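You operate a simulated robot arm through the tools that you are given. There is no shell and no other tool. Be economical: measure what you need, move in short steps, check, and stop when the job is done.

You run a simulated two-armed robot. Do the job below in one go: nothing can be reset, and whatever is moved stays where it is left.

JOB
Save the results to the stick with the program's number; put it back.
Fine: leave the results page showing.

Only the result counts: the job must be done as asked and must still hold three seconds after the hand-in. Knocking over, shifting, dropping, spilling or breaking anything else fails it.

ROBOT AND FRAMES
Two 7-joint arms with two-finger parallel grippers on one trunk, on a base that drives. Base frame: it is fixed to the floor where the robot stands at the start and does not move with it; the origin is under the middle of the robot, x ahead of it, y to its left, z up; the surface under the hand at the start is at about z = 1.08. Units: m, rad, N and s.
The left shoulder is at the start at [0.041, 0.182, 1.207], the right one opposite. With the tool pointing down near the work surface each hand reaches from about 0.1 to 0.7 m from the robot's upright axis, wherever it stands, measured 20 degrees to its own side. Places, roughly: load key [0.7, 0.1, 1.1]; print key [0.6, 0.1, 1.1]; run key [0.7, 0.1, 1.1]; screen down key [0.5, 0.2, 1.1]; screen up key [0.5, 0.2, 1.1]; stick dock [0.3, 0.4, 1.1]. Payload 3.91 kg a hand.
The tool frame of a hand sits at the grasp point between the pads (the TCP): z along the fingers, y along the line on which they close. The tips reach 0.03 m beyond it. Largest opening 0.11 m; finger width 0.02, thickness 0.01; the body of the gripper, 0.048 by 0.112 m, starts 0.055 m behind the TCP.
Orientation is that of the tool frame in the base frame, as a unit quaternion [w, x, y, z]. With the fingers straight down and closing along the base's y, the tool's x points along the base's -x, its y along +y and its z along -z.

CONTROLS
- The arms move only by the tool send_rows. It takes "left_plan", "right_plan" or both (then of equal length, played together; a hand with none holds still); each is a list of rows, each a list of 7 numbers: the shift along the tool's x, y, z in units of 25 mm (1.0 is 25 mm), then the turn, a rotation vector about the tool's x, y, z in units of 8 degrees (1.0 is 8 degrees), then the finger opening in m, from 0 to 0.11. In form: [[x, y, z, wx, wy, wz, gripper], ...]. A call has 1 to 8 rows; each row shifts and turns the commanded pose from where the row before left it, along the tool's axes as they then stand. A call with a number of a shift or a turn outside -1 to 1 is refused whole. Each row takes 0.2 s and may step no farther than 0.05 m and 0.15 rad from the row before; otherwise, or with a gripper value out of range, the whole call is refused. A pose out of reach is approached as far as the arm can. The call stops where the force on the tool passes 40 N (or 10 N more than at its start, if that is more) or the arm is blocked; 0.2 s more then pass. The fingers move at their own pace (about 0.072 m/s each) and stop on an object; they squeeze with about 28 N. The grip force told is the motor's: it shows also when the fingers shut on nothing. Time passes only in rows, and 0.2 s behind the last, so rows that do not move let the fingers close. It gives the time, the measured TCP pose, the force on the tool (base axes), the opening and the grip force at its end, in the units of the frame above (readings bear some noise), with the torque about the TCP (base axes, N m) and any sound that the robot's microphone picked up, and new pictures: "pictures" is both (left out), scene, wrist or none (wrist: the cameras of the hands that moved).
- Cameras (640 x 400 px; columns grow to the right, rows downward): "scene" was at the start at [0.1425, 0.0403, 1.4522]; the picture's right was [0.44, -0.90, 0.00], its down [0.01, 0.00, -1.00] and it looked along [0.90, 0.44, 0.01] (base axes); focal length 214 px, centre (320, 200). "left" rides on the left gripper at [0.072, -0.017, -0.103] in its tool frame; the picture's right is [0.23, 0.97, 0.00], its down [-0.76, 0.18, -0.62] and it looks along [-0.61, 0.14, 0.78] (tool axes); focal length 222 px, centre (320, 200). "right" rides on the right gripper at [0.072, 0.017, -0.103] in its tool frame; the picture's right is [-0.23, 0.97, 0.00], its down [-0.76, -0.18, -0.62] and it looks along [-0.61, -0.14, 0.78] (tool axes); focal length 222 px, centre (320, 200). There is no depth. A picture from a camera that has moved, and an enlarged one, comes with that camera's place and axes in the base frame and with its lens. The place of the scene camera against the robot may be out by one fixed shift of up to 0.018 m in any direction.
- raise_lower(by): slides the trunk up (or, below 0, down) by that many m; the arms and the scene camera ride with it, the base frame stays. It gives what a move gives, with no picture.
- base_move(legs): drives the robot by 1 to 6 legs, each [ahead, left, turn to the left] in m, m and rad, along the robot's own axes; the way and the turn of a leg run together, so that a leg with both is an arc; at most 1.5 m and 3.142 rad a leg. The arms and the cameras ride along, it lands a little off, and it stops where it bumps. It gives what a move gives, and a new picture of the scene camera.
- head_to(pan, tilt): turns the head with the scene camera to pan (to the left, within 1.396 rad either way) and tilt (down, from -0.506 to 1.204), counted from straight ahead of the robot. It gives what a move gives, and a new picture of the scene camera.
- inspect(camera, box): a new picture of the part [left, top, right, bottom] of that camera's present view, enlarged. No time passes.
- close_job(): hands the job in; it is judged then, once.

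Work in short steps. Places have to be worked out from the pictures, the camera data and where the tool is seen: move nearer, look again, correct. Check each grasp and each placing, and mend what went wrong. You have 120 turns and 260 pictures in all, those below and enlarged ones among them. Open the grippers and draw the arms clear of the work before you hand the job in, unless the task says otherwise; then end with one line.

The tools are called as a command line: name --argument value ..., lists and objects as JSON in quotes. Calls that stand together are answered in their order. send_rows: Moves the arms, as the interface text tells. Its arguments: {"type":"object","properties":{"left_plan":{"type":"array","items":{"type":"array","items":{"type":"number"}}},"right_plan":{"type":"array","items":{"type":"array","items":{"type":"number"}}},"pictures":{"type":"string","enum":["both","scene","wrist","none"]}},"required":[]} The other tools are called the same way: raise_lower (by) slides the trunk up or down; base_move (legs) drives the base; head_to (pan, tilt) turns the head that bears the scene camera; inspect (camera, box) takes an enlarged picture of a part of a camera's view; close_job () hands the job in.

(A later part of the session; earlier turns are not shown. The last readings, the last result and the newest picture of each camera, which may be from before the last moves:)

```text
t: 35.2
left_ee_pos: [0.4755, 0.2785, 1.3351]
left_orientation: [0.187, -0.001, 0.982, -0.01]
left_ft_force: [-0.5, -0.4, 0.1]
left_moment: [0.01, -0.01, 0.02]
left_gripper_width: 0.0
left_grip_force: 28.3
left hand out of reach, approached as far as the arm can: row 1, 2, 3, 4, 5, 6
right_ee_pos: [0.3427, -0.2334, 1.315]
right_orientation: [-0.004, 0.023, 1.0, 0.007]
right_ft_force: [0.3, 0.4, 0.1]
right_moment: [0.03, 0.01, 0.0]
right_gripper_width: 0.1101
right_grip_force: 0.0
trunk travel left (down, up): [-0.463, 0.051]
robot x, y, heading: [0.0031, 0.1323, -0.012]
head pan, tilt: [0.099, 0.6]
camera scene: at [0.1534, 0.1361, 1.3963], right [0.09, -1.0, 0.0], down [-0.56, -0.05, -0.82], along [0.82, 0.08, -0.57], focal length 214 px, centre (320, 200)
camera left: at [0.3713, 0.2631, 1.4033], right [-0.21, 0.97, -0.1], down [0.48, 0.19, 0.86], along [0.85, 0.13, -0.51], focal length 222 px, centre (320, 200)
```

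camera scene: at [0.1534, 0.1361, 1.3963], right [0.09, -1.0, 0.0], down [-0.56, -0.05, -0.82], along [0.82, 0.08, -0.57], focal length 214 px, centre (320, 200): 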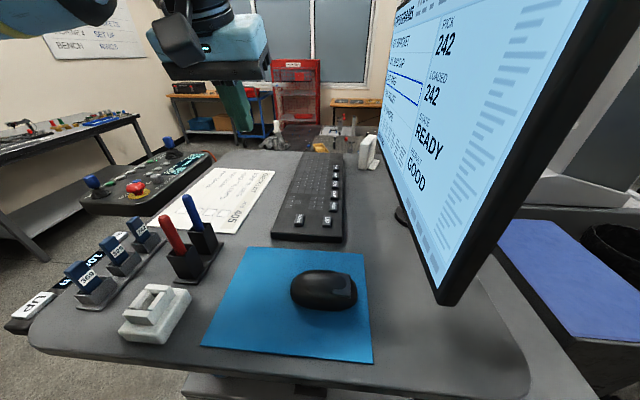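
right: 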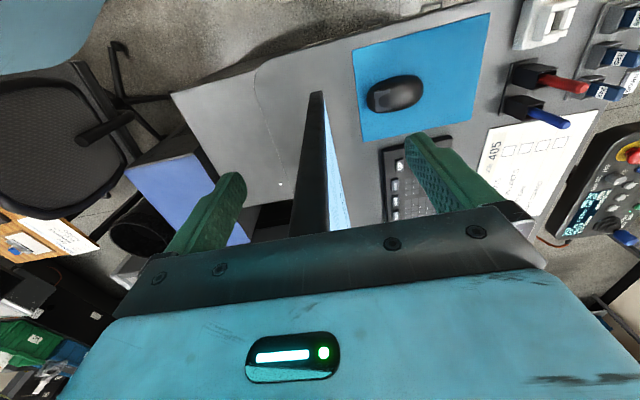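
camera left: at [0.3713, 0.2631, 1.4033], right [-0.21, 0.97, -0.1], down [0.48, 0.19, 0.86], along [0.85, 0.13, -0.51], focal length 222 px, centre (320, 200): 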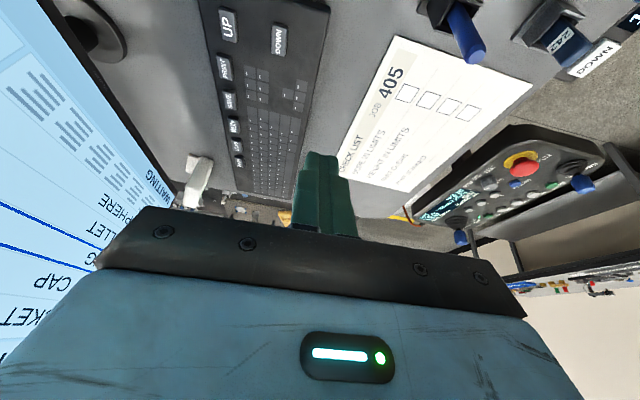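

The reach shrinks at this height; I descend over the keyboard (commanded about (0.595,0.148)) where reach is better.

send_rows --left_plan '[[0.367, 0, 0.93, 0, 0, 0, 0], [0.367, 0, 0.93, 0, 0, 0, 0], [0.367, 0, 0.93, 0, 0, 0, 0], [0.367, 0, 0.93, 0, 0, 0, 0]]' --pictures "both"

```text
t: 36.2
left_ee_pos: [0.4765, 0.2776, 1.2356]
left_orientation: [0.187, -0.003, 0.982, -0.008]
left_ft_force: [0.6, 0.6, 0.0]
left_moment: [-0.01, 0.0, 0.01]
left_gripper_width: 0.0001
left_grip_force: 28.2
right_ee_pos: [0.3421, -0.2346, 1.3144]
right_orientation: [-0.003, 0.024, 1.0, 0.007]
right_ft_force: [-0.6, 0.6, -0.3]
right_moment: [0.02, -0.01, 0.0]
right_gripper_width: 0.1101
right_grip_force: 0.0
trunk travel left (down, up): [-0.463, 0.051]
robot x, y, heading: [0.0043, 0.1254, -0.007]
head pan, tilt: [0.099, 0.6]
camera scene: at [0.1532, 0.1359, 1.3964], right [0.09, -1.0, 0.0], down [-0.56, -0.05, -0.83], along [0.82, 0.08, -0.56], focal length 214 px, centre (320, 200)
camera left: at [0.3717, 0.2624, 1.3038], right [-0.21, 0.97, -0.1], down [0.48, 0.19, 0.86], along [0.85, 0.13, -0.51], focal length 222 px, centre (320, 200)
```

scene: 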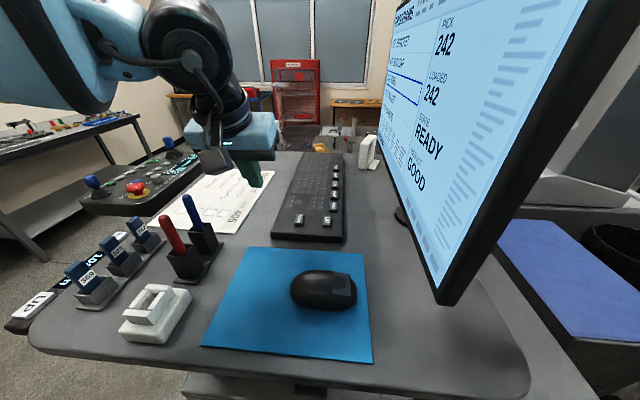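
left: 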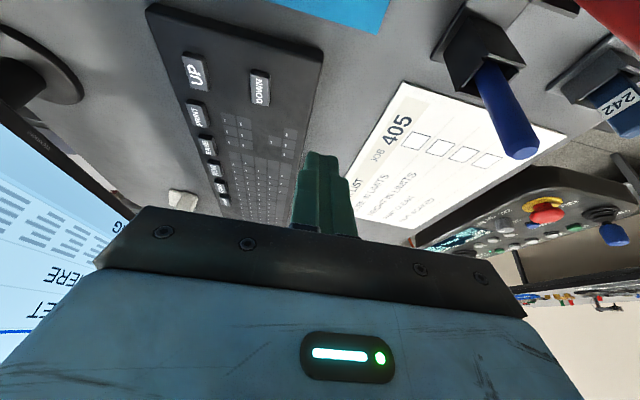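

The commanded pose follows reality; now forward and right by (0.2, -0.13).

send_rows --left_plan '[[-0.93, -0.65, 0.367, 0, 0, 0, 0], [-0.93, -0.65, 0.367, 0, 0, 0, 0], [-0.93, -0.65, 0.367, 0, 0, 0, 0], [-0.93, -0.65, 0.367, 0, 0, 0, 0], [-0.93, -0.65, 0.367, 0, 0, 0, 0], [-0.93, -0.65, 0.367, 0, 0, 0, 0], [-0.93, -0.65, 0.367, 0, 0, 0, 0], [-0.93, -0.65, 0.367, 0, 0, 0, 0]]' --pictures "both"

```text
t: 38.0
left_ee_pos: [0.5125, 0.262, 1.2352]
left_orientation: [0.186, -0.002, 0.982, -0.01]
left_ft_force: [-0.4, 1.1, 0.1]
left_moment: [-0.01, -0.01, 0.06]
left_gripper_width: 0.0
left_grip_force: 28.5
left hand out of reach, approached as far as the arm can: row 2, 3, 4, 5, 6, 7, 8
right_ee_pos: [0.343, -0.235, 1.3127]
right_orientation: [-0.004, 0.024, 1.0, 0.007]
right_ft_force: [-0.6, -0.1, -0.3]
right_moment: [-0.03, 0.02, 0.01]
right_gripper_width: 0.1101
right_grip_force: 0.1
trunk travel left (down, up): [-0.463, 0.051]
robot x, y, heading: [0.0035, 0.1281, -0.006]
head pan, tilt: [0.099, 0.6]
camera scene: at [0.1533, 0.136, 1.3963], right [0.09, -1.0, 0.0], down [-0.56, -0.05, -0.83], along [0.82, 0.08, -0.56], focal length 214 px, centre (320, 200)
camera left: at [0.4072, 0.2467, 1.3034], right [-0.21, 0.97, -0.1], down [0.48, 0.19, 0.86], along [0.85, 0.13, -0.51], focal length 222 px, centre (320, 200)
```

scene: 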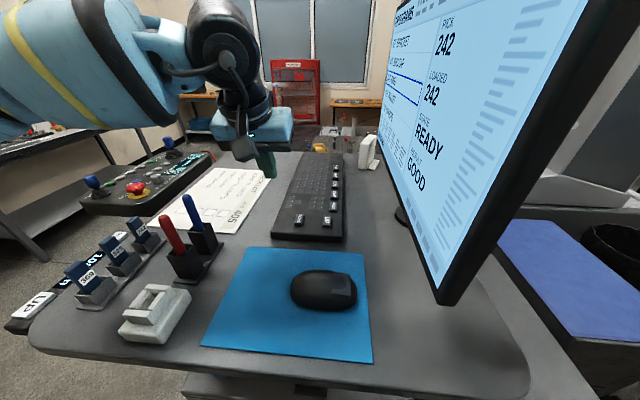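
left: 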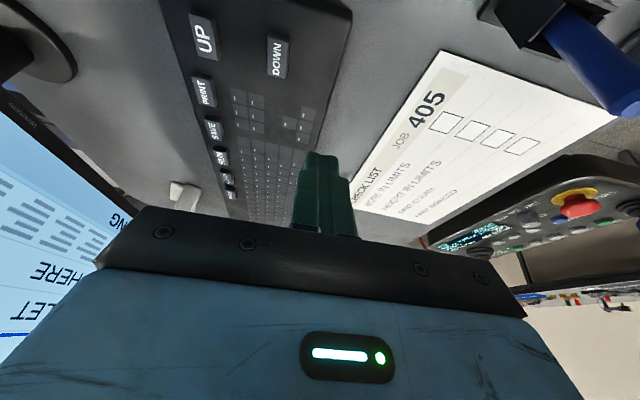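

The tilt seems to cost reach; I set the tool straight down and try again forward.

send_rows --left_plan '[[0, 0, 0, 0, 1, 0, 0], [0, 0, 0, 0, 1, 0, 0], [0, 0, 0, 0, 0.7, 0, 0], [-1, -0.7, 0, 0, 0, 0, 0], [-1, -0.7, 0, 0, 0, 0, 0], [-1, -0.7, 0, 0, 0, 0, 0], [-1, -0.7, 0, 0, 0, 0, 0], [-1, -0.7, 0, 0, 0, 0, 0]]' --pictures "scene"

```text
t: 39.8
left_ee_pos: [0.5124, 0.3068, 1.235]
left_orientation: [0.034, 0.0, 0.999, -0.01]
left_ft_force: [-0.3, 1.0, -0.4]
left_moment: [0.02, -0.01, 0.01]
left_gripper_width: 0.0001
left_grip_force: 27.7
left hand out of reach, approached as far as the arm can: row 1, 2, 3, 4, 5, 6, 7, 8
right_ee_pos: [0.3435, -0.2335, 1.3135]
right_orientation: [-0.003, 0.023, 1.0, 0.008]
right_ft_force: [-0.6, 0.2, -0.5]
right_moment: [-0.01, -0.04, 0.0]
right_gripper_width: 0.1099
right_grip_force: 0.1
trunk travel left (down, up): [-0.463, 0.051]
robot x, y, heading: [0.0003, 0.128, -0.014]
head pan, tilt: [0.099, 0.6]
camera scene: at [0.1532, 0.1361, 1.3964], right [0.09, -1.0, 0.0], down [-0.56, -0.05, -0.83], along [0.82, 0.08, -0.56], focal length 214 px, centre (320, 200)
```

scene: 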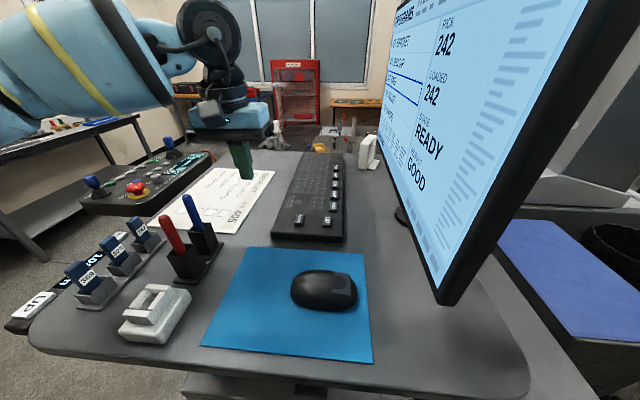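

Reach improves with a higher shoulder and lower hand; I raise the trunk 0.05 and retry with tilt, lower down.

raise_lower --by 0.05

send_rows --left_plan '[[0, 0, 1, 0, 0, 0, 0], [0, 0, 1, 0, 0, 0, 0], [0, 0, 1, 0, 0, 0, 0], [0, 0, 0.8, 0, -1, 0, 0], [-1, -0.7, 0, 0, -1, 0, 0], [-1, -0.7, 0, 0, -1, 0, 0], [-1, -0.7, 0.3, 0, -1, 0, 0], [-1, -0.7, 0.5, 0, 0, 0, 0]]' --pictures "both"

```text
t: 40.7
left_ee_pos: [0.4744, 0.307, 1.3605]
left_orientation: [0.113, 0.001, 0.994, -0.011]
left_ft_force: [1.2, 0.5, 0.1]
left_moment: [0.02, 0.03, -0.03]
left_gripper_width: 0.0
left_grip_force: 28.0
right_ee_pos: [0.3446, -0.2345, 1.3622]
right_orientation: [-0.005, 0.023, 1.0, 0.006]
right_ft_force: [0.7, 0.4, -0.5]
right_moment: [0.01, 0.03, 0.01]
right_gripper_width: 0.11
right_grip_force: 0.1
trunk travel left (down, up): [-0.513, 0.001]
robot x, y, heading: [0.0045, 0.1284, -0.004]
head pan, tilt: [0.099, 0.6]
```

```text
t: 42.5
left_ee_pos: [0.5763, 0.2775, 1.3112]
left_orientation: [0.385, -0.003, 0.923, -0.01]
left_ft_force: [-0.7, -0.6, -0.3]
left_moment: [0.02, 0.01, -0.01]
left_gripper_width: 0.0001
left_grip_force: 27.9
left hand out of reach, approached as far as the arm can: row 7, 8
right_ee_pos: [0.3421, -0.2354, 1.3631]
right_orientation: [-0.003, 0.024, 1.0, 0.006]
right_ft_force: [0.6, -1.0, -0.4]
right_moment: [0.01, 0.0, 0.0]
right_gripper_width: 0.1099
right_grip_force: 0.1
trunk travel left (down, up): [-0.513, 0.001]
robot x, y, heading: [0.0057, 0.1292, -0.001]
head pan, tilt: [0.099, 0.6]
camera scene: at [0.0907, 0.1358, 1.4521], right [0.09, -1.0, 0.0], down [-0.56, -0.05, -0.83], along [0.82, 0.08, -0.56], focal length 214 px, centre (320, 200)
camera left: at [0.4522, 0.2608, 1.3309], right [-0.16, 0.97, -0.18], down [0.09, 0.2, 0.98], along [0.98, 0.14, -0.12], focal length 222 px, centre (320, 200)
```

scene: 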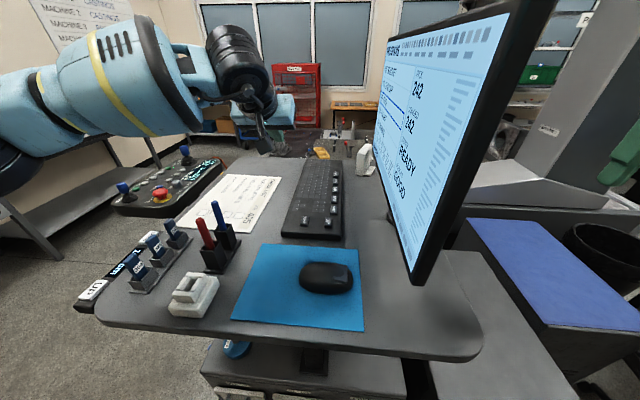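
left: 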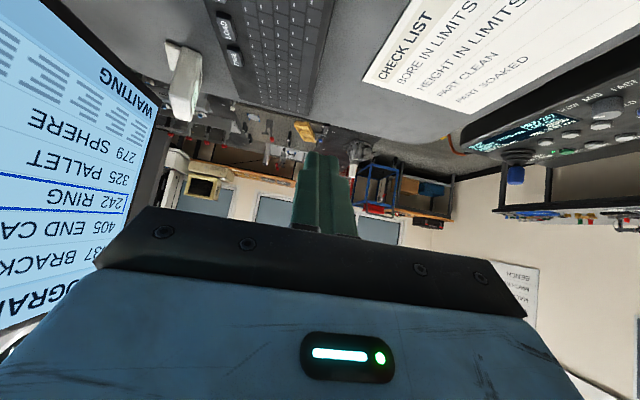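

The limit seems to be the hand crossing inward (best reach is 20° to its own side). I retract the left hand, then turn the robot about 0.4 rad to the right so the keys lie to its left.

send_rows --left_plan '[[0.7, 0.4, -0.71, 0, 0, 0, 0], [0.7, 0.4, -0.71, 0, 0, 0, 0], [0.7, 0.4, -0.71, 0, 0, 0, 0], [0.7, 0.4, -0.71, 0, 0, 0, 0], [0.7, 0.4, -0.71, 0, 0, 0, 0], [0.7, 0.4, -0.71, 0, 0, 0, 0], [0.7, 0.4, -0.71, 0, 0, 0, 0], [0.7, 0.4, -0.71, 0, 0, 0, 0]]' --pictures "none"

base_move --legs '[[0, 0, -0.4]]'

```text
t: 44.3
left_ee_pos: [0.3756, 0.3565, 1.3101]
left_orientation: [0.386, -0.003, 0.923, -0.01]
left_ft_force: [-0.2, 1.0, 0.5]
left_moment: [0.01, -0.01, 0.0]
left_gripper_width: 0.0001
left_grip_force: 27.9
right_ee_pos: [0.3408, -0.2334, 1.3644]
right_orientation: [-0.003, 0.024, 1.0, 0.007]
right_ft_force: [-0.2, -0.1, 0.0]
right_moment: [-0.04, -0.03, -0.02]
right_gripper_width: 0.11
right_grip_force: 0.1
trunk travel left (down, up): [-0.513, 0.001]
robot x, y, heading: [0.0022, 0.1226, -0.008]
head pan, tilt: [0.099, 0.6]
```

```text
t: 45.9
left_ee_pos: [0.4363, 0.1924, 1.3102]
left_orientation: [0.376, 0.181, 0.905, -0.087]
left_ft_force: [-1.0, -0.5, 0.2]
left_moment: [0.01, 0.0, -0.01]
left_gripper_width: 0.0
left_grip_force: 27.5
right_ee_pos: [0.1755, -0.3372, 1.363]
right_orientation: [-0.002, 0.223, 0.975, 0.007]
right_ft_force: [0.2, -0.6, -0.2]
right_moment: [-0.01, 0.02, 0.0]
right_gripper_width: 0.1104
right_grip_force: 0.1
trunk travel left (down, up): [-0.513, 0.001]
robot x, y, heading: [-0.0002, 0.1247, -0.411]
head pan, tilt: [0.099, 0.6]
camera scene: at [0.086, 0.0975, 1.4521], right [-0.3, -0.95, 0.0], down [-0.54, 0.17, -0.83], along [0.79, -0.25, -0.56], focal length 214 px, centre (320, 200)
```

scene: 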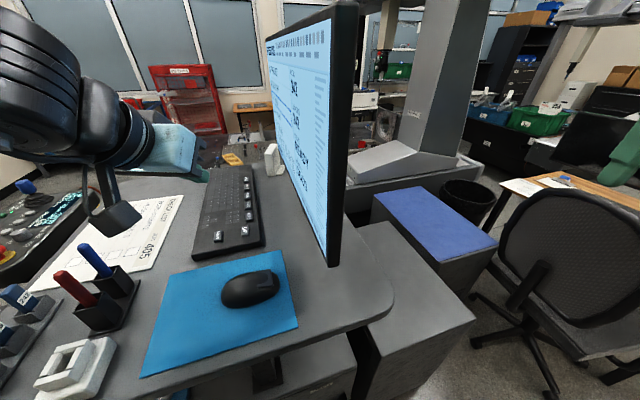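

Now I advance the left hand toward a hover over the PAGE key.

send_rows --left_plan '[[-0.39, 0.285, 0.97, 0, 0, 0, 0], [-0.39, 0.285, 0.97, 0, 0, 0, 0], [-0.39, 0.285, 0.97, 0, 0, 0, 0], [-0.39, 0.285, 0.97, 0, 0, 0, 0], [-0.39, 0.285, 0.97, 0, 0, 0, 0], [-0.39, 0.285, 0.97, 0, 0, 0, 0], [-0.39, 0.285, 0.97, 0, 0, 0, 0], [-0.39, 0.285, 0.97, 0, 0, 0, 0]]' --pictures "both"

```text
t: 47.7
left_ee_pos: [0.636, 0.1677, 1.2283]
left_orientation: [0.375, 0.18, 0.905, -0.086]
left_ft_force: [-0.2, -0.4, -0.6]
left_moment: [0.01, -0.03, 0.0]
left_gripper_width: 0.0
left_grip_force: 27.8
right_ee_pos: [0.1763, -0.3374, 1.3641]
right_orientation: [-0.002, 0.221, 0.975, 0.008]
right_ft_force: [-0.1, -0.4, 0.6]
right_moment: [0.01, 0.01, -0.03]
right_gripper_width: 0.1098
right_grip_force: 0.0
trunk travel left (down, up): [-0.513, 0.001]
robot x, y, heading: [-0.0001, 0.1291, -0.408]
head pan, tilt: [0.099, 0.6]
camera scene: at [0.0871, 0.0971, 1.452], right [-0.3, -0.95, 0.0], down [-0.54, 0.17, -0.82], along [0.79, -0.25, -0.57], focal length 214 px, centre (320, 200)
camera left: at [0.516, 0.2014, 1.2479], right [0.23, 0.96, -0.18], down [0.16, 0.14, 0.98], along [0.96, -0.26, -0.12], focal length 222 px, centre (320, 200)
```

scene: 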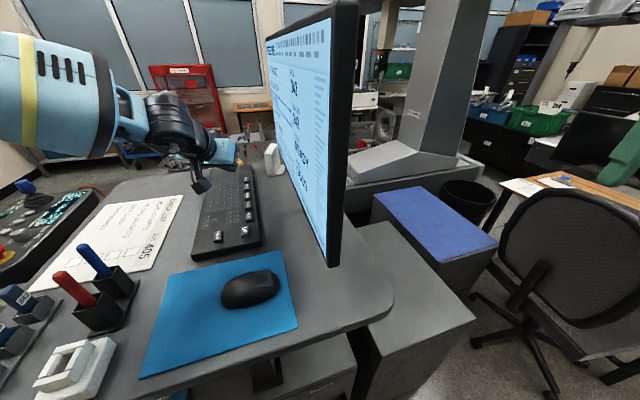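
left: 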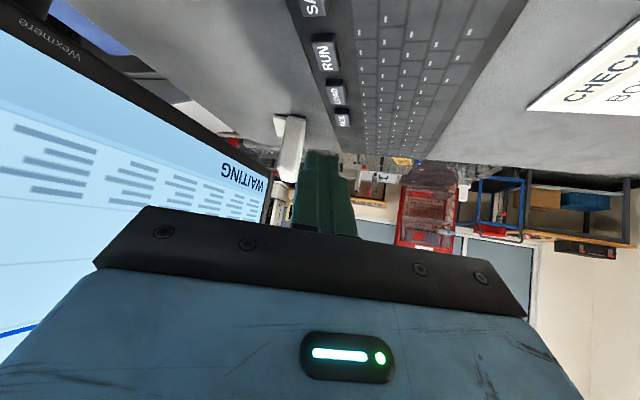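

Reach is fine now. PAGE key estimated near (0.765,0.143,1.11); I move the tip to ~25 mm above it.

send_rows --left_plan '[[-0.216, 0.232, 0.98, 0, 0, 0, 0], [-0.216, 0.232, 0.98, 0, 0, 0, 0], [-0.216, 0.232, 0.98, 0, 0, 0, 0], [-0.216, 0.232, 0.98, 0, 0, 0, 0], [-0.216, 0.232, 0.98, 0, 0, 0, 0]]' --pictures "both"

inspect --camera "scene" --box '[180, 120, 300, 240]'

inspect --camera "left" --box '[240, 60, 440, 220]'

```text
t: 48.9
left_ee_pos: [0.7461, 0.1504, 1.1613]
left_orientation: [0.375, 0.181, 0.905, -0.086]
left_ft_force: [0.3, 0.1, 0.0]
left_moment: [0.04, 0.01, 0.0]
left_gripper_width: 0.0002
left_grip_force: 27.4
right_ee_pos: [0.1763, -0.3384, 1.3636]
right_orientation: [-0.002, 0.223, 0.975, 0.008]
right_ft_force: [0.1, 0.0, -0.3]
right_moment: [0.01, -0.01, -0.02]
right_gripper_width: 0.11
right_grip_force: 0.0
trunk travel left (down, up): [-0.513, 0.001]
robot x, y, heading: [0.0038, 0.1291, -0.404]
head pan, tilt: [0.099, 0.6]
camera scene: at [0.0872, 0.0974, 1.452], right [-0.3, -0.95, 0.0], down [-0.54, 0.17, -0.82], along [0.79, -0.25, -0.57], focal length 214 px, centre (320, 200)
camera left: at [0.6257, 0.1846, 1.181], right [0.23, 0.96, -0.18], down [0.16, 0.15, 0.98], along [0.96, -0.26, -0.12], focal length 222 px, centre (320, 200)
```

scene: 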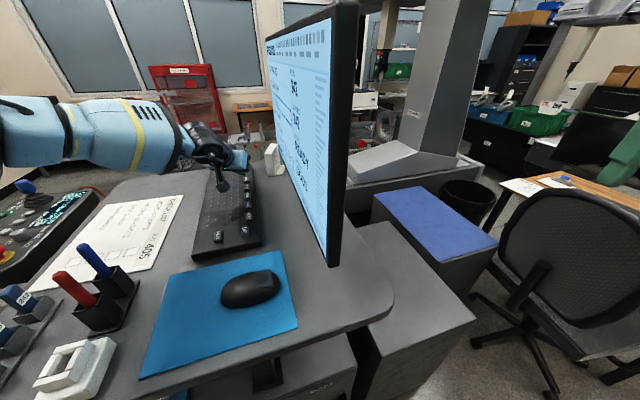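
left: 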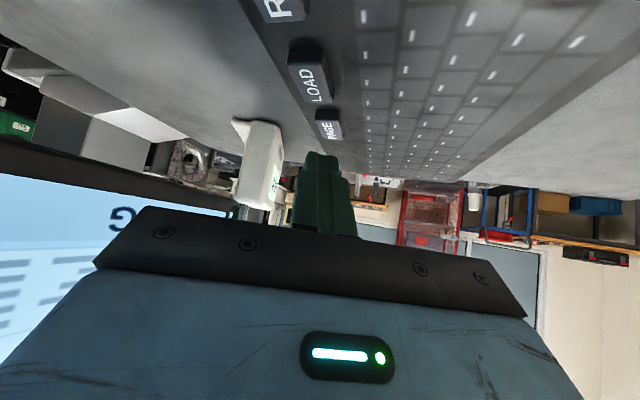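

```text
3.33 times, centred on (240, 180) of scene
camera zoom: at [0.0872, 0.0974, 1.452], right [-0.3, -0.95, 0.0], down [-0.54, 0.17, -0.82], along [0.79, -0.25, -0.57], focal length 715 px, centre (587, 267)
```

zoom: 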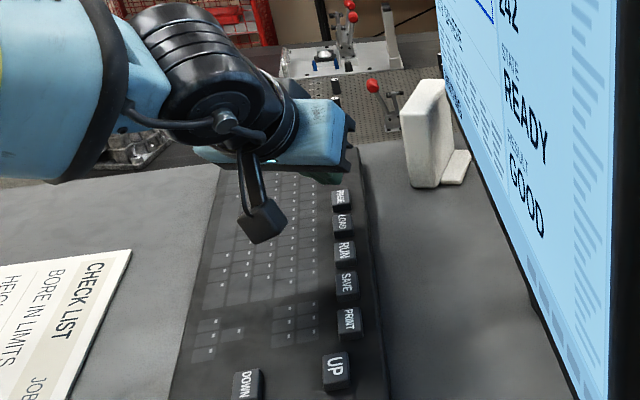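

```text
2.50 times, centred on (340, 140) of left
camera zoom: at [0.6257, 0.1846, 1.181], right [0.23, 0.96, -0.18], down [0.16, 0.15, 0.98], along [0.96, -0.26, -0.12], focal length 555 px, centre (270, 350)
```

zoom: 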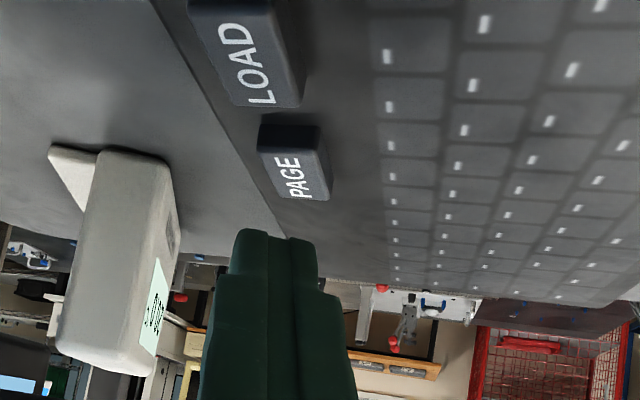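

The tip is right at the PAGE key's column, ~20 mm above. I back it 8 mm and lower straight down in small steps, watching the force.

send_rows --left_plan '[[0.2, -0.13, -0.2, 0, 0, 0, 0], [0.28, 0, 0.28, 0, 0, 0, 0]]' --pictures "wrist"

inspect --camera "left" --box '[240, 60, 440, 220]'

```text
t: 49.5
left_ee_pos: [0.7368, 0.1509, 1.1501]
left_orientation: [0.374, 0.18, 0.906, -0.086]
left_ft_force: [0.3, 0.2, 0.6]
left_moment: [-0.04, 0.02, 0.0]
left_gripper_width: 0.0001
left_grip_force: 27.7
right_ee_pos: [0.1753, -0.3368, 1.3641]
right_orientation: [-0.002, 0.221, 0.975, 0.008]
right_ft_force: [0.3, -0.1, 0.4]
right_moment: [0.02, 0.05, -0.02]
right_gripper_width: 0.11
right_grip_force: 0.1
trunk travel left (down, up): [-0.513, 0.001]
robot x, y, heading: [0.0065, 0.1341, -0.408]
head pan, tilt: [0.099, 0.6]
camera left: at [0.6172, 0.1855, 1.1706], right [0.23, 0.96, -0.18], down [0.16, 0.15, 0.98], along [0.96, -0.26, -0.12], focal length 222 px, centre (320, 200)
```

left: 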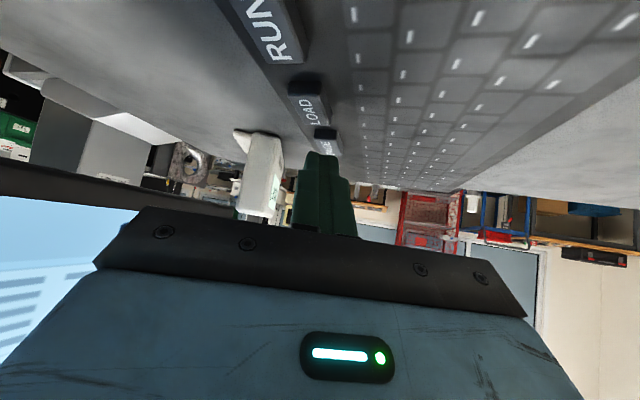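

```text
2.50 times, centred on (340, 140) of left
camera zoom: at [0.6172, 0.1855, 1.1706], right [0.23, 0.96, -0.18], down [0.16, 0.15, 0.98], along [0.96, -0.26, -0.12], focal length 555 px, centre (270, 350)
```

zoom: 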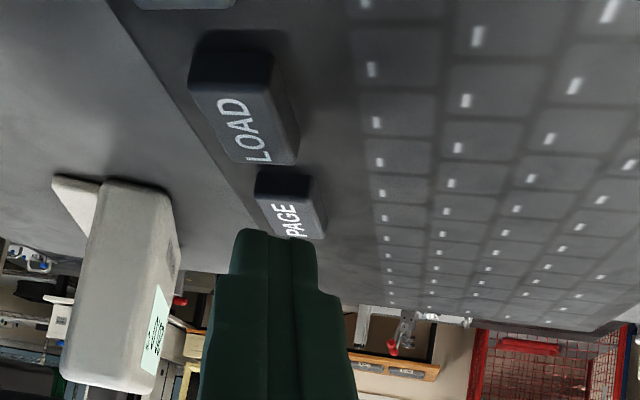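

The tip sits just above PAGE; I nudge +4 mm in x and y and press down.

send_rows --left_plan '[[-0.06, 0.2, 0.06, 0, 0, 0, 0], [0.2, 0, 0.2, 0, 0, 0, 0], [0.14, 0, 0.14, 0, 0, 0, 0]]' --pictures "wrist"

inspect --camera "left" --box '[240, 60, 440, 220]'

inspect --camera "scene" --box '[220, 0, 360, 260]'

```text
t: 50.3
left_ee_pos: [0.74, 0.1555, 1.139]
left_orientation: [0.376, 0.181, 0.905, -0.087]
left_ft_force: [-0.7, -0.9, -0.1]
left_moment: [0.03, 0.03, -0.02]
left_gripper_width: 0.0
left_grip_force: 27.3
right_ee_pos: [0.1742, -0.3385, 1.3643]
right_orientation: [-0.002, 0.222, 0.975, 0.007]
right_ft_force: [0.8, 1.1, 0.4]
right_moment: [0.03, 0.0, 0.0]
right_gripper_width: 0.1099
right_grip_force: 0.0
trunk travel left (down, up): [-0.513, 0.001]
robot x, y, heading: [0.0049, 0.1284, -0.41]
head pan, tilt: [0.099, 0.6]
camera left: at [0.6193, 0.1891, 1.1585], right [0.23, 0.96, -0.18], down [0.16, 0.15, 0.98], along [0.96, -0.26, -0.12], focal length 222 px, centre (320, 200)
```

left: 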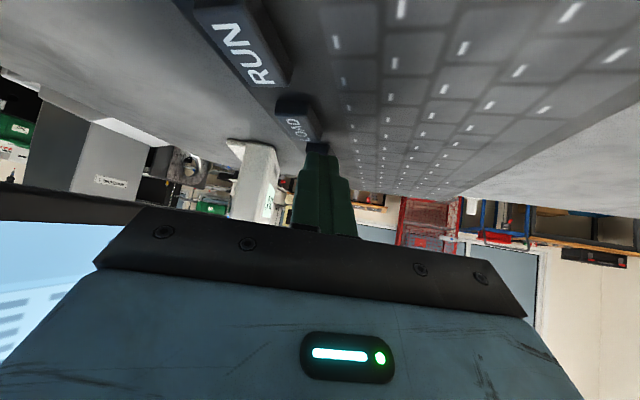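

```text
2.50 times, centred on (340, 140) of left
camera zoom: at [0.6193, 0.1891, 1.1585], right [0.23, 0.96, -0.18], down [0.16, 0.15, 0.98], along [0.96, -0.26, -0.12], focal length 555 px, centre (270, 350)
```

zoom: 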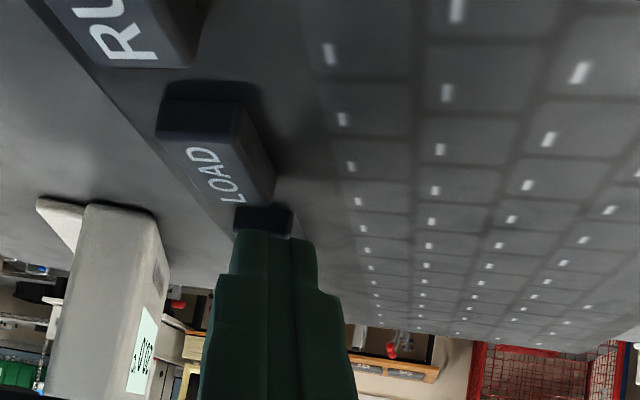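

```text
1.54 times, centred on (290, 130) of scene
camera zoom: at [0.086, 0.0975, 1.4521], right [-0.3, -0.95, 0.0], down [-0.54, 0.17, -0.83], along [0.79, -0.25, -0.56], focal length 330 px, centre (366, 308)
```

zoom: 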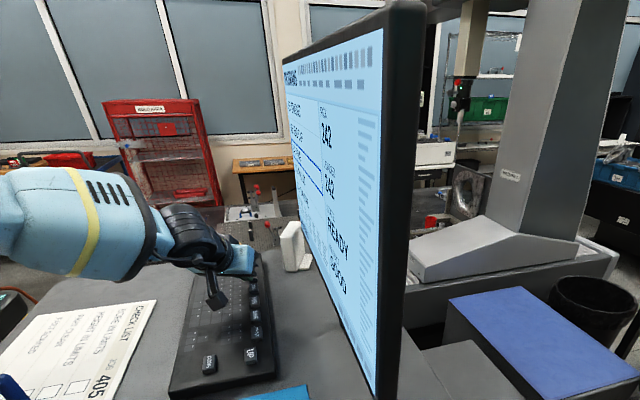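

No force yet; I continue down in small steps.

send_rows --left_plan '[[0.14, -0.05, 0.14, 0, 0, 0, 0], [0.1, 0, 0.1, 0, 0, 0, 0]]' --pictures "wrist"

inspect --camera "left" --box '[240, 60, 440, 220]'

inspect --camera "scene" --box '[220, 0, 360, 260]'

```text
t: 50.9
left_ee_pos: [0.7393, 0.1546, 1.1307]
left_orientation: [0.376, 0.181, 0.905, -0.087]
left_ft_force: [0.4, -0.6, 0.2]
left_moment: [-0.03, 0.0, 0.02]
left_gripper_width: 0.0
left_grip_force: 27.7
right_ee_pos: [0.1768, -0.3381, 1.3643]
right_orientation: [-0.002, 0.221, 0.975, 0.007]
right_ft_force: [-0.3, -0.5, -0.1]
right_moment: [0.0, -0.01, -0.03]
right_gripper_width: 0.1099
right_grip_force: 0.0
trunk travel left (down, up): [-0.513, 0.001]
robot x, y, heading: [0.0025, 0.1283, -0.407]
head pan, tilt: [0.099, 0.6]
camera left: at [0.6188, 0.1876, 1.1508], right [0.23, 0.96, -0.18], down [0.16, 0.15, 0.98], along [0.96, -0.26, -0.12], focal length 222 px, centre (320, 200)
```

left: 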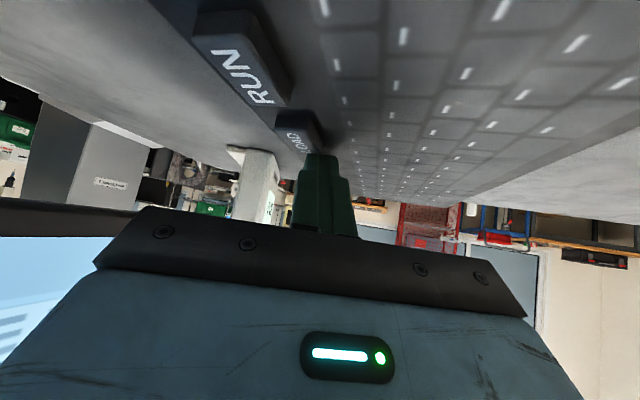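

```text
2.50 times, centred on (340, 140) of left
camera zoom: at [0.6188, 0.1876, 1.1508], right [0.23, 0.96, -0.18], down [0.16, 0.15, 0.98], along [0.96, -0.26, -0.12], focal length 555 px, centre (270, 350)
```

zoom: 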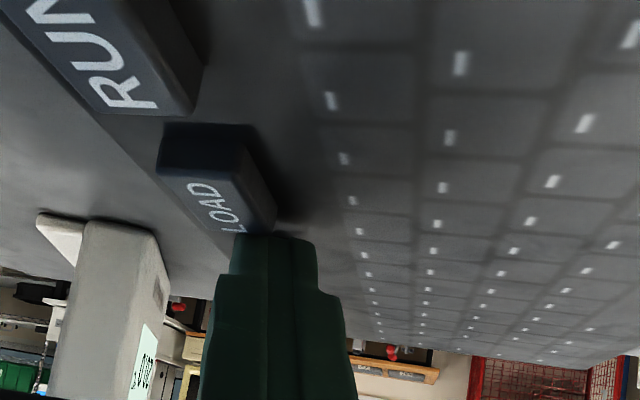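

```text
1.54 times, centred on (290, 130) of scene
camera zoom: at [0.086, 0.0975, 1.4521], right [-0.3, -0.95, 0.0], down [-0.54, 0.17, -0.83], along [0.79, -0.25, -0.56], focal length 330 px, centre (366, 308)
```

zoom: 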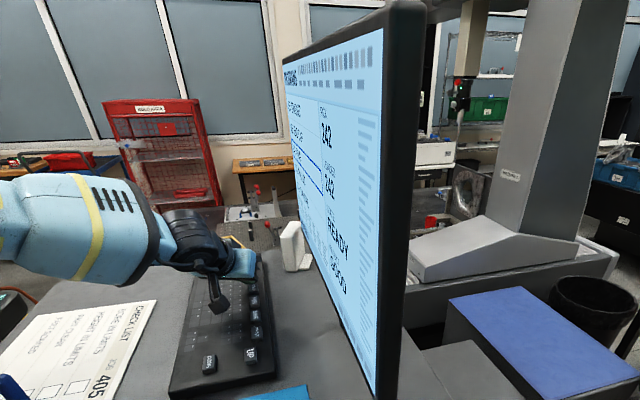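

Re-triangulating, PAGE is actually at x≈0.78 and the tip is in the gap between LOAD and PAGE. I lift, shift forward 21 mm, and come down again.

send_rows --left_plan '[[-0.4, 0, -0.4, 0, 0, 0, 0], [-0.6, 0.15, 0.6, 0, 0, 0, 0], [0.2, 0, 0.2, 0, 0, 0, 0]]' --pictures "wrist"

inspect --camera "left" --box '[240, 60, 440, 220]'

```text
t: 51.7
left_ee_pos: [0.7599, 0.1509, 1.1374]
left_orientation: [0.376, 0.181, 0.905, -0.087]
left_ft_force: [-0.5, 0.1, 0.0]
left_moment: [-0.04, 0.05, 0.03]
left_gripper_width: 0.0
left_grip_force: 27.8
right_ee_pos: [0.1739, -0.3373, 1.3642]
right_orientation: [-0.002, 0.222, 0.975, 0.008]
right_ft_force: [-0.2, -0.7, 0.2]
right_moment: [0.01, 0.0, 0.03]
right_gripper_width: 0.1099
right_grip_force: 0.1
trunk travel left (down, up): [-0.513, 0.001]
robot x, y, heading: [0.003, 0.1297, -0.407]
head pan, tilt: [0.099, 0.6]
camera left: at [0.639, 0.1844, 1.1578], right [0.23, 0.96, -0.18], down [0.16, 0.15, 0.98], along [0.96, -0.26, -0.12], focal length 222 px, centre (320, 200)
```

left: 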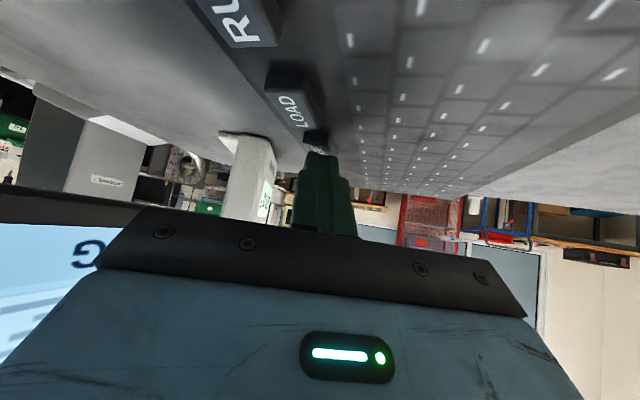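

```text
2.50 times, centred on (340, 140) of left
camera zoom: at [0.639, 0.1844, 1.1578], right [0.23, 0.96, -0.18], down [0.16, 0.15, 0.98], along [0.96, -0.26, -0.12], focal length 555 px, centre (270, 350)
```

zoom: 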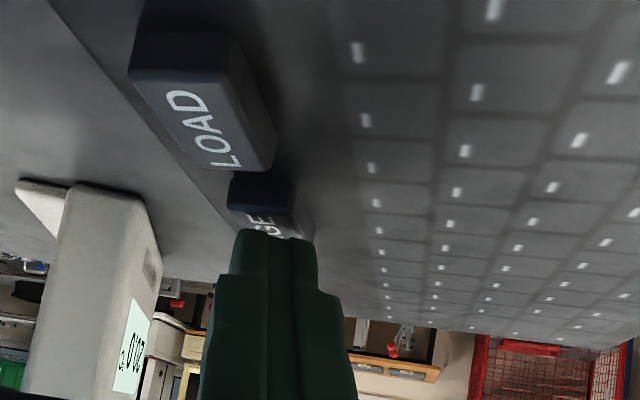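

Tip is right above PAGE; pressing straight down.

send_rows --left_plan '[[0.14, -0.1, 0.14, 0, 0, 0, 0], [0.1, 0, 0.1, 0, 0, 0, 0], [0.1, 0, 0.1, 0, 0, 0, 0]]' --pictures "wrist"

inspect --camera "scene" --box '[220, 0, 360, 260]'

```text
t: 52.5
left_ee_pos: [0.7578, 0.1477, 1.1306]
left_orientation: [0.38, 0.18, 0.903, -0.087]
left_ft_force: [2.4, 3.5, 17.2]
left_moment: [0.01, -0.32, -0.02]
left_gripper_width: 0.0002
left_grip_force: 28.3
right_ee_pos: [0.1725, -0.3361, 1.3668]
right_orientation: [-0.001, 0.222, 0.975, 0.007]
right_ft_force: [0.0, 0.7, -0.1]
right_moment: [0.0, -0.02, 0.01]
right_gripper_width: 0.1098
right_grip_force: 0.0
trunk travel left (down, up): [-0.513, 0.001]
robot x, y, heading: [0.0002, 0.1224, -0.406]
head pan, tilt: [0.099, 0.6]
heard: click
camera left: at [0.6383, 0.1813, 1.1497], right [0.23, 0.95, -0.18], down [0.15, 0.15, 0.98], along [0.96, -0.26, -0.11], focal length 222 px, centre (320, 200)
```

left: 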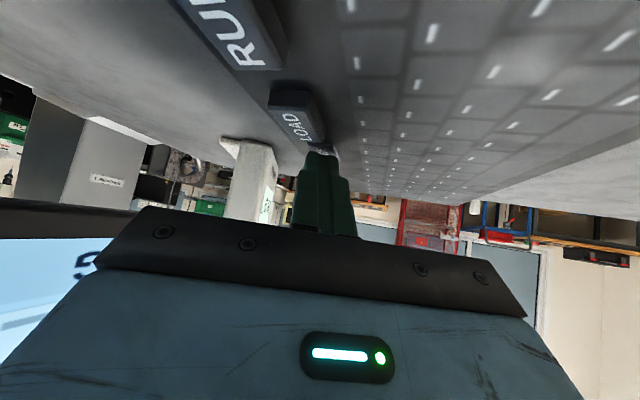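

```text
1.54 times, centred on (290, 130) of scene
camera zoom: at [0.0839, 0.0985, 1.4526], right [-0.3, -0.95, 0.0], down [-0.54, 0.17, -0.83], along [0.79, -0.25, -0.56], focal length 330 px, centre (366, 308)
```

zoom: 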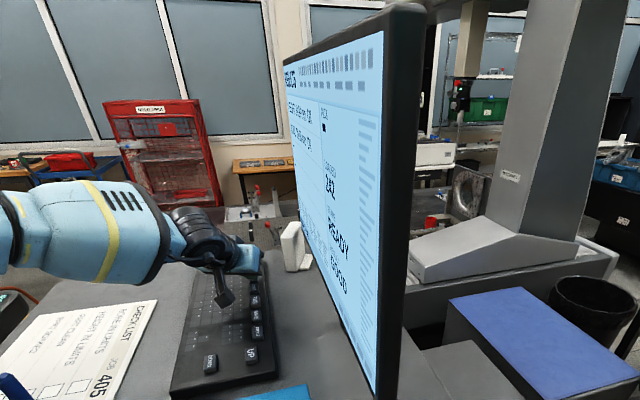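

Click heard and the page changed to RESULTS. I lift off and read it.

send_rows --left_plan '[[-0.6, 0, -0.6, 0, 0, 0, 0], [-0.6, 0, -0.6, 0, 0, 0, 0]]' --pictures "none"

inspect --camera "scene" --box '[260, 20, 340, 200]'

```text
t: 53.1
left_ee_pos: [0.757, 0.1473, 1.1663]
left_orientation: [0.374, 0.182, 0.906, -0.086]
left_ft_force: [-0.6, -0.3, -0.1]
left_moment: [0.0, 0.03, 0.03]
left_gripper_width: 0.0
left_grip_force: 27.7
right_ee_pos: [0.1731, -0.3375, 1.3644]
right_orientation: [-0.001, 0.222, 0.975, 0.007]
right_ft_force: [0.6, 0.2, 0.1]
right_moment: [-0.02, -0.02, 0.01]
right_gripper_width: 0.1098
right_grip_force: 0.1
trunk travel left (down, up): [-0.513, 0.001]
robot x, y, heading: [0.0037, 0.1284, -0.406]
head pan, tilt: [0.099, 0.6]
```

```text
2.22 times, centred on (300, 110) of scene
camera zoom: at [0.0851, 0.0977, 1.4522], right [-0.3, -0.95, 0.0], down [-0.54, 0.17, -0.83], along [0.79, -0.25, -0.56], focal length 477 px, centre (364, 400)
```

zoom: 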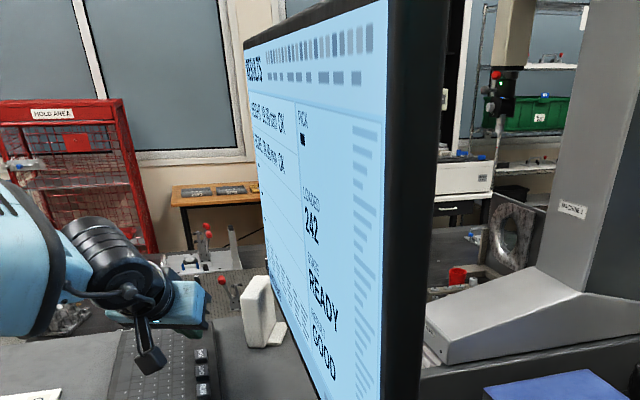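

Results page shows loaded 242, GOOD. I retract the left hand to go for stick 242.

send_rows --left_plan '[[0.36, -0.27, -1, 0, 0, 0, 0], [0.36, -0.27, -1, 0, 0, 0, 0], [0.36, -0.27, -1, 0, 0, 0, 0], [0.36, -0.27, -1, 0, 0, 0, 0], [0.36, -0.27, -1, 0, 0, 0, 0], [0.36, -0.27, -1, 0, 0, 0, 0], [0.36, -0.27, -1, 0, 0, 0, 0], [0.36, -0.27, -1, 0, 0, 0, 0]]' --pictures "none"

send_rows --left_plan '[[0.36, -0.2, -1, 0, 0, 0, 0], [0.36, -0.2, -1, 0, 0, 0, 0], [0.36, -0.2, -1, 0, 0, 0, 0], [0.36, 0, -1, 0, 0, 0, 0], [0.36, 0.5, -1, 0, 0, 0, 0], [0, 0.5, 0, 0, 1, 0, 0], [0, 0.5, 0, 0, 1, 0, 0], [0, 0.5, 0, 0, 1, 0, 0]]' --pictures "scene"

```text
t: 54.9
left_ee_pos: [0.5598, 0.1775, 1.2592]
left_orientation: [0.374, 0.181, 0.905, -0.087]
left_ft_force: [-0.2, 0.0, 0.3]
left_moment: [-0.01, -0.02, -0.02]
left_gripper_width: 0.0001
left_grip_force: 27.6
right_ee_pos: [0.1751, -0.3375, 1.365]
right_orientation: [-0.001, 0.222, 0.975, 0.008]
right_ft_force: [0.2, -0.9, 0.5]
right_moment: [0.0, 0.01, -0.02]
right_gripper_width: 0.11
right_grip_force: 0.1
trunk travel left (down, up): [-0.513, 0.001]
robot x, y, heading: [0.0044, 0.1266, -0.412]
head pan, tilt: [0.099, 0.6]
```

```text
t: 56.7
left_ee_pos: [0.4643, 0.2554, 1.313]
left_orientation: [0.178, 0.195, 0.963, -0.046]
left_ft_force: [-0.1, -0.1, 1.0]
left_moment: [0.01, -0.01, -0.03]
left_gripper_width: 0.0
left_grip_force: 27.9
right_ee_pos: [0.1759, -0.3369, 1.3642]
right_orientation: [-0.002, 0.221, 0.975, 0.007]
right_ft_force: [-0.4, -0.6, -0.2]
right_moment: [0.0, -0.02, 0.0]
right_gripper_width: 0.1099
right_grip_force: 0.2
trunk travel left (down, up): [-0.513, 0.001]
robot x, y, heading: [0.0025, 0.1276, -0.404]
head pan, tilt: [0.099, 0.6]
camera scene: at [0.0867, 0.0976, 1.4521], right [-0.3, -0.95, 0.0], down [-0.54, 0.17, -0.82], along [0.79, -0.25, -0.57], focal length 214 px, centre (320, 200)
```

scene: 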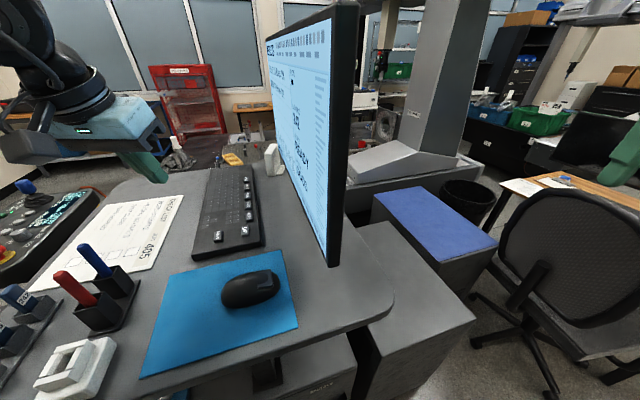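

Turning the base back to face straight ahead.

base_move --legs '[[0, 0, 0.4]]'

send_rows --left_plan '[[0, 0, 0, 0, 1, 0, 0.05], [0, 0, 0, 0, 1, 0, 0.05], [0, 0, 0, 0, 0.6, 0, 0.05]]' --pictures "wrist"

head_to --pan 0.5 --tilt 0.7

```text
t: 58.3
left_ee_pos: [0.3778, 0.4236, 1.3138]
left_orientation: [0.184, 0.001, 0.983, -0.011]
left_ft_force: [0.2, 0.4, 0.4]
left_moment: [-0.01, 0.01, 0.0]
left_gripper_width: 0.0
left_grip_force: 28.2
right_ee_pos: [0.3419, -0.235, 1.3647]
right_orientation: [-0.004, 0.024, 1.0, 0.007]
right_ft_force: [0.6, 0.3, -0.9]
right_moment: [-0.02, 0.01, 0.02]
right_gripper_width: 0.1101
right_grip_force: 0.0
trunk travel left (down, up): [-0.513, 0.001]
robot x, y, heading: [-0.0006, 0.1308, -0.01]
head pan, tilt: [0.099, 0.6]
camera scene: at [0.0907, 0.1361, 1.4521], right [0.09, -1.0, 0.0], down [-0.56, -0.05, -0.83], along [0.82, 0.07, -0.56], focal length 214 px, centre (320, 200)
```

scene: 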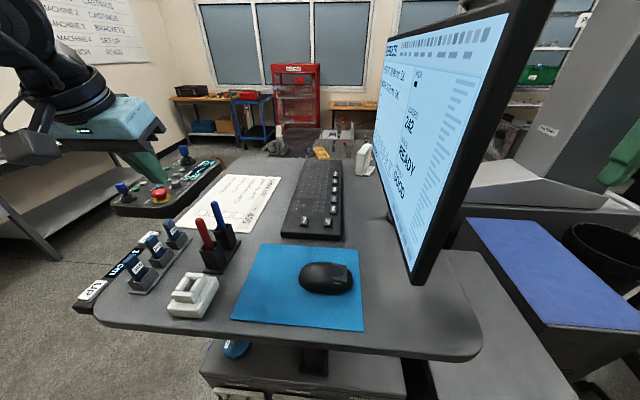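

```text
t: 59.1
left_ee_pos: [0.3776, 0.4234, 1.3131]
left_orientation: [0.004, 0.003, 1.0, -0.01]
left_ft_force: [-0.3, 0.2, 0.9]
left_moment: [-0.01, -0.01, -0.02]
left_gripper_width: 0.05
left_grip_force: 0.1
right_ee_pos: [0.3421, -0.2346, 1.3641]
right_orientation: [-0.003, 0.024, 1.0, 0.008]
right_ft_force: [-0.3, -0.2, -0.4]
right_moment: [0.0, 0.02, 0.0]
right_gripper_width: 0.1097
right_grip_force: 0.0
trunk travel left (down, up): [-0.513, 0.001]
robot x, y, heading: [0.0044, 0.1289, -0.009]
head pan, tilt: [0.099, 0.6]
camera left: at [0.305, 0.4095, 1.4148], right [-0.22, 0.98, -0.02], down [0.76, 0.19, 0.62], along [0.61, 0.12, -0.78], focal length 222 px, centre (320, 200)
```

left: 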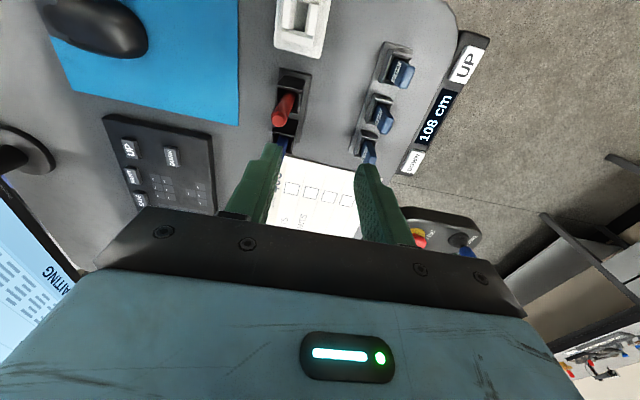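

```text
t: 60.0
left_ee_pos: [0.3783, 0.4227, 1.3131]
left_orientation: [0.004, 0.003, 1.0, -0.011]
left_ft_force: [-0.2, -0.1, 0.3]
left_moment: [0.01, -0.01, -0.01]
left_gripper_width: 0.0502
left_grip_force: 0.0
right_ee_pos: [0.3408, -0.2352, 1.3636]
right_orientation: [-0.004, 0.024, 1.0, 0.007]
right_ft_force: [0.4, 0.7, -0.3]
right_moment: [0.0, 0.0, 0.02]
right_gripper_width: 0.1099
right_grip_force: 0.0
trunk travel left (down, up): [-0.513, 0.001]
robot x, y, heading: [0.002, 0.1276, -0.009]
head pan, tilt: [0.499, 0.7]
camera scene: at [0.0777, 0.1681, 1.4435], right [0.47, -0.88, 0.0], down [-0.57, -0.3, -0.77], along [0.68, 0.36, -0.64], focal length 214 px, centre (320, 200)
```

scene: 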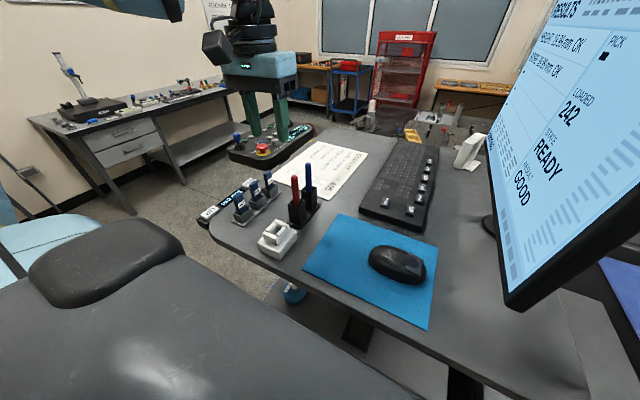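

I zoom on the sticks and dock in both views.

inspect --camera "left" --box '[260, 0, 460, 200]'

inspect --camera "scene" --box '[210, 150, 330, 270]'

```text
2.00 times, centred on (360, 100) of left
camera zoom: at [0.3047, 0.4095, 1.4147], right [-0.22, 0.97, -0.02], down [0.76, 0.19, 0.63], along [0.61, 0.12, -0.78], focal length 444 px, centre (240, 400)
```

zoom: 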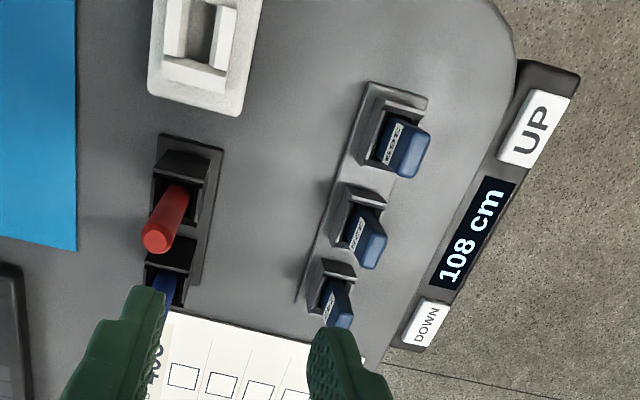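

```text
3.33 times, centred on (270, 210) of scene
camera zoom: at [0.0777, 0.1681, 1.4435], right [0.47, -0.88, 0.0], down [-0.57, -0.3, -0.77], along [0.68, 0.36, -0.64], focal length 715 px, centre (487, 167)
```

zoom: 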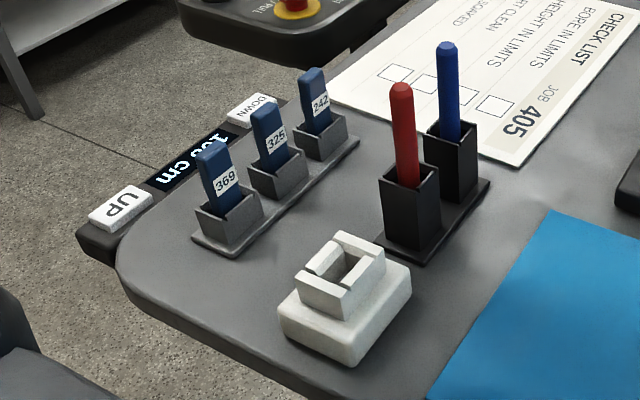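

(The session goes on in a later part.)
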